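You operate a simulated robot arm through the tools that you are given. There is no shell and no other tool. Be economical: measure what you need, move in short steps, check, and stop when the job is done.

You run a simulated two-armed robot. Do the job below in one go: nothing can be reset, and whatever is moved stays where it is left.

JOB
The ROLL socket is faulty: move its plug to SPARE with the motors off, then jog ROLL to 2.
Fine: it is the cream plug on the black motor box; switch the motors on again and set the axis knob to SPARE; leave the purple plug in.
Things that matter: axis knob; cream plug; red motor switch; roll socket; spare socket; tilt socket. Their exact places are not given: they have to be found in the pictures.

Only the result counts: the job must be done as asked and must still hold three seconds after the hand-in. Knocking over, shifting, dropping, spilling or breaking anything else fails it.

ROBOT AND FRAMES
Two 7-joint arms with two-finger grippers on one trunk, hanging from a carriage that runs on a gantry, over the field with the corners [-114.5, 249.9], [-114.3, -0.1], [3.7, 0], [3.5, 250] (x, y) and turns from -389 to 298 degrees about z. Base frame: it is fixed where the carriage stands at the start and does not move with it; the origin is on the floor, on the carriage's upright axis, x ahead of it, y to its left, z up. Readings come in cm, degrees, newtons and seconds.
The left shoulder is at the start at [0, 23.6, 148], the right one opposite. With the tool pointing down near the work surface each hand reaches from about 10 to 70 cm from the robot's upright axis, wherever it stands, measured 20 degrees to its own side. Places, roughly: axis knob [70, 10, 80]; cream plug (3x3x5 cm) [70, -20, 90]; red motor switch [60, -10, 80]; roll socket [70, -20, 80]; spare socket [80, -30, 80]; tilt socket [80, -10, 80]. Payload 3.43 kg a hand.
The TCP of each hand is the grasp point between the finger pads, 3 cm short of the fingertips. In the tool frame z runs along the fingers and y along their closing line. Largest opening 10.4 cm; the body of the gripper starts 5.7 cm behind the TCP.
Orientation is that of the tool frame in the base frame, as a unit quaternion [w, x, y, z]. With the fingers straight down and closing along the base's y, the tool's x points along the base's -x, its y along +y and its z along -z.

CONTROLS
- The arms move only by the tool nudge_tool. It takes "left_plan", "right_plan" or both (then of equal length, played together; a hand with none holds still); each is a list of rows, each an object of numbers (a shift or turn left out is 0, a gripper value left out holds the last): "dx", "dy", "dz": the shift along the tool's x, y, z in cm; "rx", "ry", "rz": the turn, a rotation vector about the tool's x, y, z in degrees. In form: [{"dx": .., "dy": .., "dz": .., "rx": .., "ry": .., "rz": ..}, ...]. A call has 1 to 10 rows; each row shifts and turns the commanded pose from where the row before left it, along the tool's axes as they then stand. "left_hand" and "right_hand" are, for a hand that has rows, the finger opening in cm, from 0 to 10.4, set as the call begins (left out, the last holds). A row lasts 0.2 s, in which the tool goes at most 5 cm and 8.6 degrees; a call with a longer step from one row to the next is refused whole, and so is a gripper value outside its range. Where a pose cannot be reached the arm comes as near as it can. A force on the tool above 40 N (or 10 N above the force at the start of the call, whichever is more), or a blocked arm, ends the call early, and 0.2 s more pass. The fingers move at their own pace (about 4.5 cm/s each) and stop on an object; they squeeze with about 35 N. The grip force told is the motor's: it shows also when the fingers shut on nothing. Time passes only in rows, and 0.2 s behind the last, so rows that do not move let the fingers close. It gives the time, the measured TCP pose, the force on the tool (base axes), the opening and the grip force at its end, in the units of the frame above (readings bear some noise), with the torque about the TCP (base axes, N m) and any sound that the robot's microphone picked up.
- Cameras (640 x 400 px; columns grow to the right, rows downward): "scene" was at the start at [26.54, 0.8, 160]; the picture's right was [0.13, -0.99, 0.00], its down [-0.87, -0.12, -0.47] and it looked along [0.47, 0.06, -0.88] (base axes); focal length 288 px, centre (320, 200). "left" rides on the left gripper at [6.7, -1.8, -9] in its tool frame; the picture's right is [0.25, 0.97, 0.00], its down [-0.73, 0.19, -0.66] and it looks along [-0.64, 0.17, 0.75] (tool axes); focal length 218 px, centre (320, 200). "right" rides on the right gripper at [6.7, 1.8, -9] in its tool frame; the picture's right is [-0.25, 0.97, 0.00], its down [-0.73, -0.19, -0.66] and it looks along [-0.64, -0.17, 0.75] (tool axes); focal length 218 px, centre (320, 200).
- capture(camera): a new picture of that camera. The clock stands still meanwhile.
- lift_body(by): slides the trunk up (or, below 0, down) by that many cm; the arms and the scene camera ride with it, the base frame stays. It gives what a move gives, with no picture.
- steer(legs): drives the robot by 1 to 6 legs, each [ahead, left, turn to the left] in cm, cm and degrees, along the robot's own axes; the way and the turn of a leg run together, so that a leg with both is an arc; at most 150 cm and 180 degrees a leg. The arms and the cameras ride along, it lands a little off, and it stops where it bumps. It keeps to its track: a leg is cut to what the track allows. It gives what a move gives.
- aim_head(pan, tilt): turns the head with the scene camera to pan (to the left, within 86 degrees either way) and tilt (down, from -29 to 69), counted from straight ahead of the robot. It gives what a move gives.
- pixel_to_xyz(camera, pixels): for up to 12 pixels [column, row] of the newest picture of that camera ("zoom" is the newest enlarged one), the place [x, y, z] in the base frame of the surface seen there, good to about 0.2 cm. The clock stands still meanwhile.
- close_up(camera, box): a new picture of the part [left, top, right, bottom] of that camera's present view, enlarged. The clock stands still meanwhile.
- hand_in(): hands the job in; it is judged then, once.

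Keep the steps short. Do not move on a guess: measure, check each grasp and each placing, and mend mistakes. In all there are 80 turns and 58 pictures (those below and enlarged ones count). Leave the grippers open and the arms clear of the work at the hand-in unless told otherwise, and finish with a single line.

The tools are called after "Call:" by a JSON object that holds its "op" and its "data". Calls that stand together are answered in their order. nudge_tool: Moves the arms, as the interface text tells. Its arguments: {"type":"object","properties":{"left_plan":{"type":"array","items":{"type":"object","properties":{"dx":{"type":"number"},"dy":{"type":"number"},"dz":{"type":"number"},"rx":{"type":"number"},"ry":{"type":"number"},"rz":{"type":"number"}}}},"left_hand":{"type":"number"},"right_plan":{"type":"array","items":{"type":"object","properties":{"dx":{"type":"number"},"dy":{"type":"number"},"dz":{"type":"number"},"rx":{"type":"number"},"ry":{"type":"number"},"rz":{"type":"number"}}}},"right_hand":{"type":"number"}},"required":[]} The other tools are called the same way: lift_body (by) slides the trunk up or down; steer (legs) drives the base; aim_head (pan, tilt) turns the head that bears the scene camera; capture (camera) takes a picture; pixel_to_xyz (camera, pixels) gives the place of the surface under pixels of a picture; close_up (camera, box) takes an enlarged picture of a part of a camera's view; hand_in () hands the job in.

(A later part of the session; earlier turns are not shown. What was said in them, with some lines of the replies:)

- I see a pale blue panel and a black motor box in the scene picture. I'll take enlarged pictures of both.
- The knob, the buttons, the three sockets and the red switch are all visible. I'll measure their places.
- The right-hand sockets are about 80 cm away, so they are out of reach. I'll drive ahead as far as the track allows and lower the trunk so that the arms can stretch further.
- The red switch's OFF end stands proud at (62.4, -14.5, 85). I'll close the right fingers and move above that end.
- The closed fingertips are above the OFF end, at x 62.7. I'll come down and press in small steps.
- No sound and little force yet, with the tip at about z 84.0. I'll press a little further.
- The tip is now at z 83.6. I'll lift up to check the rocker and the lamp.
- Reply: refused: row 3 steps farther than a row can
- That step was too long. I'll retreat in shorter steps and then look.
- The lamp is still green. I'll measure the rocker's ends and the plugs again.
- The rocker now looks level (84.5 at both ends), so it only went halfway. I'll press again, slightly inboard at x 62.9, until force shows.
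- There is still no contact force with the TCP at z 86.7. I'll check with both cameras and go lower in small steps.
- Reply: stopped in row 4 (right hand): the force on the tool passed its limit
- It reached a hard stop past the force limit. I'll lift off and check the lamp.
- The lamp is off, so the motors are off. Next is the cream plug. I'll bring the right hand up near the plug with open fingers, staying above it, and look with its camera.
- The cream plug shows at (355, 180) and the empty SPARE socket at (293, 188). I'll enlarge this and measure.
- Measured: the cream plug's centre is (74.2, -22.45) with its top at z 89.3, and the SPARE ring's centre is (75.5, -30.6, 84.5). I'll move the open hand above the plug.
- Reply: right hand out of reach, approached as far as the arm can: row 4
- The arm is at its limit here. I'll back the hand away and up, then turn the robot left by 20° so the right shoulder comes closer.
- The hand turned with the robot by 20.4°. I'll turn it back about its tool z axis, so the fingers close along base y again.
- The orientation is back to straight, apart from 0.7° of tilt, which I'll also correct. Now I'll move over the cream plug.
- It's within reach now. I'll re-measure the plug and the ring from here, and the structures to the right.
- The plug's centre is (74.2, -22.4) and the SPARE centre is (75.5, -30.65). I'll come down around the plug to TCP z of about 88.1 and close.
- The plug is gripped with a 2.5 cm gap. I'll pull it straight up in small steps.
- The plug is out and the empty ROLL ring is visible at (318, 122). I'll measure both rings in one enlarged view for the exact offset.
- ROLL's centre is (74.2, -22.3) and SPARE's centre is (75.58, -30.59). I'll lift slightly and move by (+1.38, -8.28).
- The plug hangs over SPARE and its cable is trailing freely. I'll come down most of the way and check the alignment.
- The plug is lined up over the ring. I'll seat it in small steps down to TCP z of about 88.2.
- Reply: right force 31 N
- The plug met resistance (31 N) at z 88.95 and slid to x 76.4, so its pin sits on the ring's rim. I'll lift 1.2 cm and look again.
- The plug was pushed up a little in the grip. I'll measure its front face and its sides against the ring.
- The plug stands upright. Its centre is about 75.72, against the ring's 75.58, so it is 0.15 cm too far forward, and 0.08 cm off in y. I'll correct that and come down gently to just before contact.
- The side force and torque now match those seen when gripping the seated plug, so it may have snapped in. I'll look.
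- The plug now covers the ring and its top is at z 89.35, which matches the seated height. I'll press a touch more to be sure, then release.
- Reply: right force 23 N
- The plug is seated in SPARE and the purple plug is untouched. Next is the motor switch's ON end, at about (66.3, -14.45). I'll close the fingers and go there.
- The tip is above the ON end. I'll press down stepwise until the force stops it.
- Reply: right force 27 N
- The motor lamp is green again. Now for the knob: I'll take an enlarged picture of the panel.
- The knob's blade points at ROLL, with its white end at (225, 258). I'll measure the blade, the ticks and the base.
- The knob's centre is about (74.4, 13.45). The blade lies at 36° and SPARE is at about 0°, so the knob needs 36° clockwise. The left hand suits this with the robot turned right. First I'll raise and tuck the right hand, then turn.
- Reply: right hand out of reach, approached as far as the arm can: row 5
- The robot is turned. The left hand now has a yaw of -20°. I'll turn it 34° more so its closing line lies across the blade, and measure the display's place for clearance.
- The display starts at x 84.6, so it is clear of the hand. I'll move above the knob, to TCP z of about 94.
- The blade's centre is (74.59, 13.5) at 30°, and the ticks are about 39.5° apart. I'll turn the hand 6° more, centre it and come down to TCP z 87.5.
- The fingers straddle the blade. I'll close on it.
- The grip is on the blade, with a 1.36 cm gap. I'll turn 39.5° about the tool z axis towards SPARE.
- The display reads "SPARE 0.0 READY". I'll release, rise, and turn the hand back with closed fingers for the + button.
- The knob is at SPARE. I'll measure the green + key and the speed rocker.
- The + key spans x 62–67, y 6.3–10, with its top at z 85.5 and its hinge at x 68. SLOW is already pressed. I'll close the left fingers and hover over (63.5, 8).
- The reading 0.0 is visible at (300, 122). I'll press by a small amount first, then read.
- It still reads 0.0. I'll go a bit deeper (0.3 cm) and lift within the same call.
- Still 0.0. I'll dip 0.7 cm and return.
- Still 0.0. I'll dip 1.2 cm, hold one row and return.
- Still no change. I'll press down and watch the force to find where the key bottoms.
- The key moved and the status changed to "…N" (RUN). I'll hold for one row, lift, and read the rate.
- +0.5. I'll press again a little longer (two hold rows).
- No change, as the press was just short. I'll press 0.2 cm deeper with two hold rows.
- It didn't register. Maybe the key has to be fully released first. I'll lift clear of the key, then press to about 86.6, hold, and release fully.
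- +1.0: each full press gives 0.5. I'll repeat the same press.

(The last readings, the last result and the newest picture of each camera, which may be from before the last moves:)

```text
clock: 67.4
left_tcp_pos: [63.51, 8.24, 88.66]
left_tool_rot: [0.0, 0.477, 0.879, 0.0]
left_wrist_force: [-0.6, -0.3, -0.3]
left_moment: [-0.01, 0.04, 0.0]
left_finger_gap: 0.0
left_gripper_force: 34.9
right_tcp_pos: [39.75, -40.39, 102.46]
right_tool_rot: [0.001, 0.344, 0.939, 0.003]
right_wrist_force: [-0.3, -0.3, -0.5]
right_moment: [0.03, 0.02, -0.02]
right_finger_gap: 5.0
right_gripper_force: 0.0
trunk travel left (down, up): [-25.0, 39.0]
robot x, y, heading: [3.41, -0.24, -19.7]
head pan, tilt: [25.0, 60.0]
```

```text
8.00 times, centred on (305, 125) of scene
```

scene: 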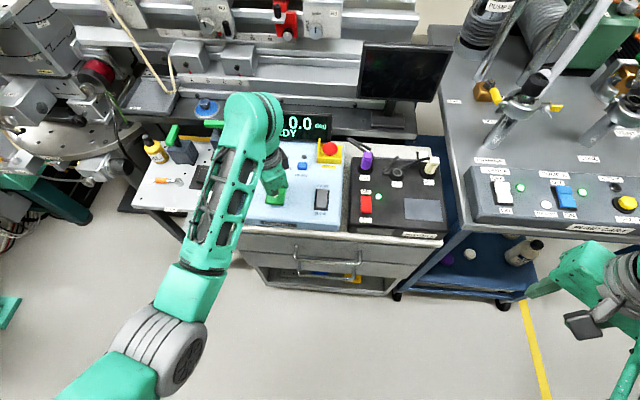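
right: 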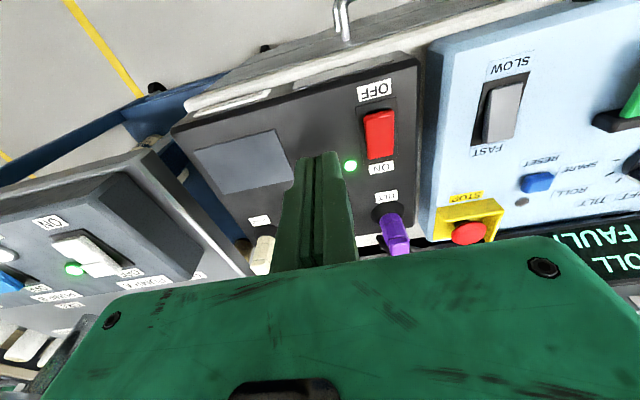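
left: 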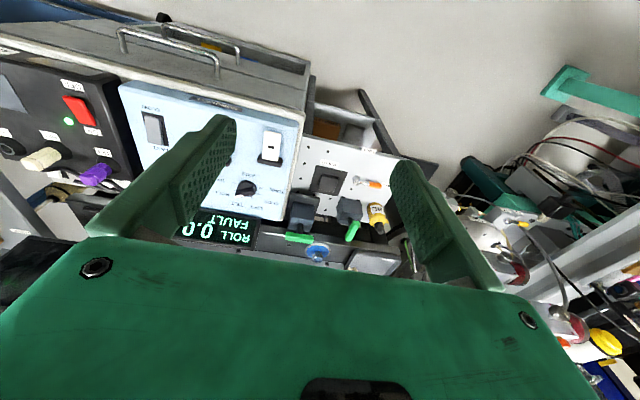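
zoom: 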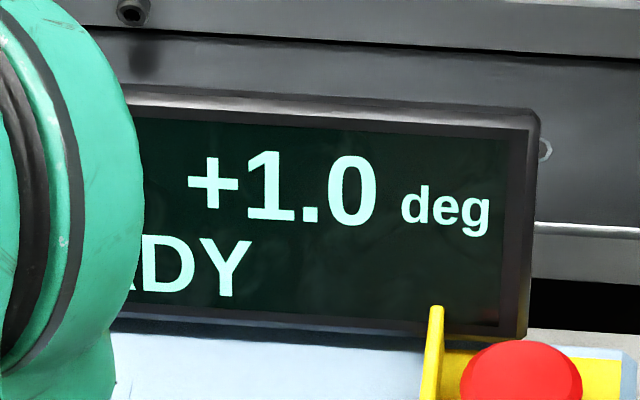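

It didn't register, as the depth was marginal. I have four pictures left, so I'll use the force as feedback: press deeper, read the force, then hold and release.

Call:
{"op": "nudge_tool", "data": {"left_plan": [{"dz": 1.0}, {"dz": 0.8}, {"dz": 0.3}]}}

Call:
{"op": "nudge_tool", "data": {"left_plan": [{}, {"dz": -1.1}, {"dz": -1.0}]}}

Call:
{"op": "close_up", "data": {"camera": "scene", "box": [270, 100, 340, 150]}}

```text
clock: 68.2
left_tcp_pos: [63.65, 8.15, 86.94]
left_tool_rot: [0.003, 0.476, 0.879, 0.0]
left_wrist_force: [-12.1, 3.6, 23.1]
left_moment: [0.01, -0.08, 0.02]
left_finger_gap: 0.0
left_gripper_force: 34.4
right_tcp_pos: [39.52, -40.31, 102.47]
right_tool_rot: [0.001, 0.345, 0.939, 0.002]
right_wrist_force: [0.6, 0.3, -1.0]
right_moment: [-0.02, 0.02, -0.02]
right_finger_gap: 4.99
right_gripper_force: 0.0
trunk travel left (down, up): [-25.0, 39.0]
robot x, y, heading: [3.59, 0.27, -20.0]
head pan, tilt: [25.0, 60.0]
```

```text
clock: 69.0
left_tcp_pos: [63.34, 7.95, 88.51]
left_tool_rot: [-0.001, 0.477, 0.879, 0.0]
left_wrist_force: [0.4, -0.6, 0.1]
left_moment: [0.0, 0.0, -0.01]
left_finger_gap: 0.0
left_gripper_force: 34.8
right_tcp_pos: [39.7, -40.43, 102.47]
right_tool_rot: [0.001, 0.345, 0.939, 0.002]
right_wrist_force: [0.4, 0.5, -0.3]
right_moment: [-0.01, 0.0, -0.01]
right_finger_gap: 4.98
right_gripper_force: 0.0
trunk travel left (down, up): [-25.0, 39.0]
robot x, y, heading: [3.53, -0.02, -19.8]
head pan, tilt: [25.0, 60.0]
```

```text
8.00 times, centred on (305, 125) of scene
```

zoom: 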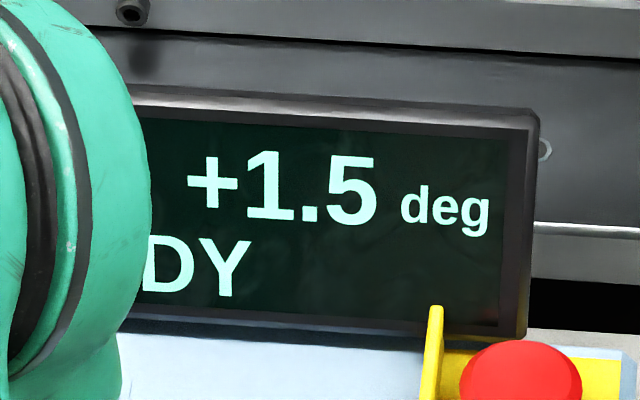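

+1.5. Pressing once more in exactly the same way should reach 2.0.

Call:
{"op": "nudge_tool", "data": {"left_plan": [{"dz": 1.0}, {"dz": 0.8}, {"dz": 0.3}]}}

Call:
{"op": "nudge_tool", "data": {"left_plan": [{}, {"dz": -1.1}, {"dz": -1.0}]}}

Call:
{"op": "close_up", "data": {"camera": "scene", "box": [270, 100, 340, 150]}}

```text
clock: 69.8
left_tcp_pos: [63.49, 7.99, 86.86]
left_tool_rot: [0.004, 0.476, 0.879, 0.0]
left_wrist_force: [-12.1, 1.6, 23.4]
left_moment: [-0.03, -0.07, 0.0]
left_finger_gap: 0.0
left_gripper_force: 35.0
right_tcp_pos: [39.64, -40.5, 102.46]
right_tool_rot: [0.001, 0.344, 0.939, 0.003]
right_wrist_force: [0.3, -0.1, -0.1]
right_moment: [0.01, 0.01, 0.0]
right_finger_gap: 4.99
right_gripper_force: 0.1
trunk travel left (down, up): [-25.0, 39.0]
robot x, y, heading: [3.84, -0.39, -19.8]
head pan, tilt: [25.0, 60.0]
```

```text
clock: 70.6
left_tcp_pos: [63.39, 8.0, 88.46]
left_tool_rot: [-0.001, 0.477, 0.879, 0.0]
left_wrist_force: [1.1, -0.5, 0.0]
left_moment: [0.0, 0.01, 0.0]
left_finger_gap: 0.01
left_gripper_force: 34.6
right_tcp_pos: [39.65, -40.37, 102.48]
right_tool_rot: [0.002, 0.344, 0.939, 0.002]
right_wrist_force: [0.4, 0.3, 0.3]
right_moment: [-0.05, 0.0, 0.02]
right_finger_gap: 4.99
right_gripper_force: 0.0
trunk travel left (down, up): [-25.0, 39.0]
robot x, y, heading: [3.23, -0.07, -19.9]
head pan, tilt: [25.0, 60.0]
```

```text
8.00 times, centred on (305, 125) of scene
```

zoom: 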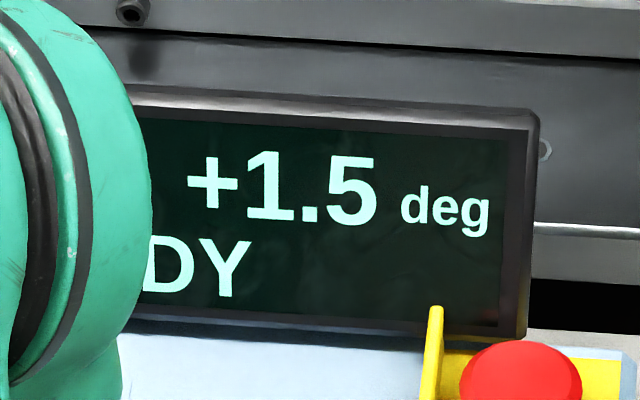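

It stayed at +1.5, so some presses seem too brief to count. I'll lift fully clear, wait, then press the same way but hold 0.2 s longer.

Call:
{"op": "nudge_tool", "data": {"left_plan": [{"dz": -0.6}, {}, {}, {}, {}, {"dz": 0.6}]}}

Call:
{"op": "nudge_tool", "data": {"left_plan": [{"dz": 1.0}, {"dz": 0.8}, {"dz": 0.3}]}}

Call:
{"op": "nudge_tool", "data": {"left_plan": [{}, {}, {"dz": -1.1}, {"dz": -1.0}, {"dz": -2}, {}]}}

Call:
{"op": "close_up", "data": {"camera": "scene", "box": [270, 100, 340, 150]}}

```text
clock: 72.0
left_tcp_pos: [63.43, 8.03, 88.48]
left_tool_rot: [0.0, 0.477, 0.879, 0.0]
left_wrist_force: [0.4, -0.2, -0.7]
left_moment: [-0.03, -0.03, 0.01]
left_finger_gap: 0.0
left_gripper_force: 34.7
right_tcp_pos: [39.52, -40.42, 102.6]
right_tool_rot: [0.002, 0.345, 0.939, 0.002]
right_wrist_force: [-0.7, -0.2, 0.3]
right_moment: [0.01, -0.01, 0.01]
right_finger_gap: 4.98
right_gripper_force: 0.2
trunk travel left (down, up): [-25.0, 39.0]
robot x, y, heading: [3.0, -0.17, -19.9]
head pan, tilt: [25.0, 60.0]
```

```text
clock: 72.8
left_tcp_pos: [63.58, 8.06, 86.94]
left_tool_rot: [0.003, 0.476, 0.879, 0.0]
left_wrist_force: [-10.9, 1.8, 22.0]
left_moment: [-0.02, -0.1, -0.01]
left_finger_gap: 0.01
left_gripper_force: 35.2
right_tcp_pos: [39.65, -40.47, 102.56]
right_tool_rot: [0.001, 0.345, 0.939, 0.003]
right_wrist_force: [-0.2, -0.3, 0.9]
right_moment: [0.01, 0.0, 0.0]
right_finger_gap: 5.02
right_gripper_force: 0.0
trunk travel left (down, up): [-25.0, 39.0]
robot x, y, heading: [3.53, -0.16, -19.7]
head pan, tilt: [25.0, 60.0]
```

```text
clock: 74.2
left_tcp_pos: [63.35, 8.21, 90.63]
left_tool_rot: [0.0, 0.478, 0.879, 0.0]
left_wrist_force: [1.4, 0.0, -0.4]
left_moment: [0.02, 0.02, 0.01]
left_finger_gap: 0.03
left_gripper_force: 34.7
right_tcp_pos: [39.75, -40.38, 102.57]
right_tool_rot: [0.0, 0.345, 0.939, 0.002]
right_wrist_force: [0.0, 0.7, 0.4]
right_moment: [-0.01, -0.01, -0.02]
right_finger_gap: 5.0
right_gripper_force: 0.0
trunk travel left (down, up): [-25.0, 39.0]
robot x, y, heading: [3.04, 0.35, -19.9]
head pan, tilt: [25.0, 60.0]
```

```text
8.00 times, centred on (305, 125) of scene
```

zoom: 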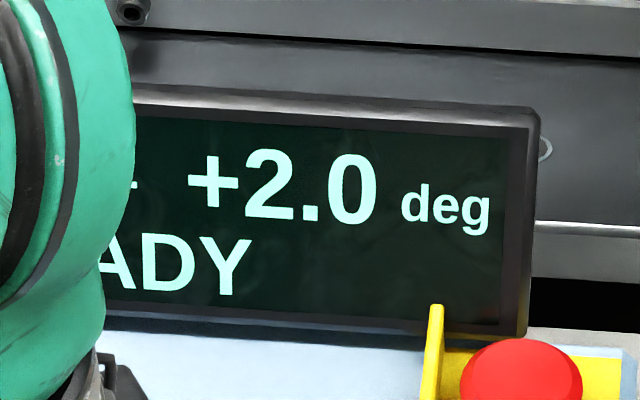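

The display reads +2.0, READY. I'll lift the left arm, back away and open the grippers.

Call:
{"op": "nudge_tool", "data": {"left_plan": [{"dz": -4}, {"dz": -4}, {"dx": 1.9, "dy": -2.9}, {"dx": 1.9, "dy": -2.9}, {"dx": 1.9, "dy": -2.9}, {"dx": 1.9, "dy": -2.9}, {}]}}

Call:
{"op": "nudge_tool", "data": {"left_plan": [{}, {}, {}, {}, {}, {}], "right_plan": [{}, {}, {}, {}, {}, {}], "left_hand": 10, "right_hand": 10}}

Call:
{"op": "close_up", "data": {"camera": "scene", "box": [200, 80, 460, 250]}}

```text
clock: 75.8
left_tcp_pos: [49.76, 7.91, 98.55]
left_tool_rot: [0.002, 0.477, 0.879, 0.0]
left_wrist_force: [-0.6, 0.4, -0.2]
left_moment: [0.01, 0.03, -0.02]
left_finger_gap: 0.0
left_gripper_force: 34.9
right_tcp_pos: [39.76, -40.54, 102.53]
right_tool_rot: [0.002, 0.345, 0.939, 0.002]
right_wrist_force: [-0.1, -0.2, 0.4]
right_moment: [0.01, 0.01, -0.03]
right_finger_gap: 4.99
right_gripper_force: 0.1
trunk travel left (down, up): [-25.0, 39.0]
robot x, y, heading: [3.14, 0.29, -20.0]
head pan, tilt: [25.0, 60.0]
```

```text
clock: 77.2
left_tcp_pos: [49.65, 7.99, 98.41]
left_tool_rot: [0.002, 0.477, 0.879, 0.0]
left_wrist_force: [-0.7, -0.6, -0.2]
left_moment: [0.01, 0.0, 0.01]
left_finger_gap: 10.01
left_gripper_force: 0.0
right_tcp_pos: [39.63, -40.51, 102.53]
right_tool_rot: [0.001, 0.345, 0.939, 0.002]
right_wrist_force: [1.1, 0.3, 0.4]
right_moment: [-0.02, -0.01, 0.02]
right_finger_gap: 10.01
right_gripper_force: 0.1
trunk travel left (down, up): [-25.0, 39.0]
robot x, y, heading: [3.28, 0.15, -20.1]
head pan, tilt: [25.0, 60.0]
```

```text
2.35 times, centred on (330, 165) of scene
```

zoom: 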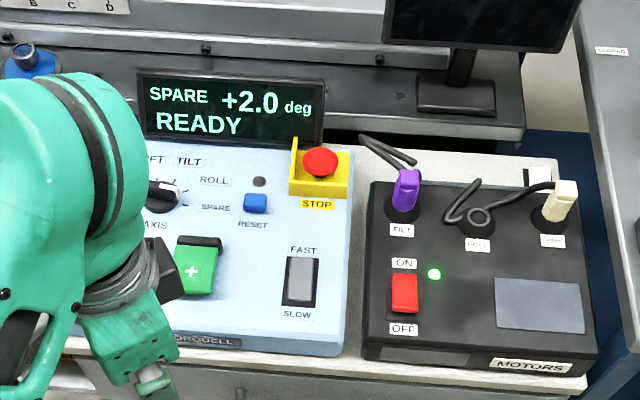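

The display shows SPARE +2.0 READY. The motor lamp is green, the cream plug is in SPARE, the purple plug is still in, and both arms are clear with open grippers. I'm handing in.

Call:
{"op": "hand_in", "data": {}}

```text
The job is handed in.
```

The cream plug is now in SPARE (moved with the motors off), the motors are back on, the axis knob is at SPARE, the display reads +2.0 READY, and the purple plug was left in.
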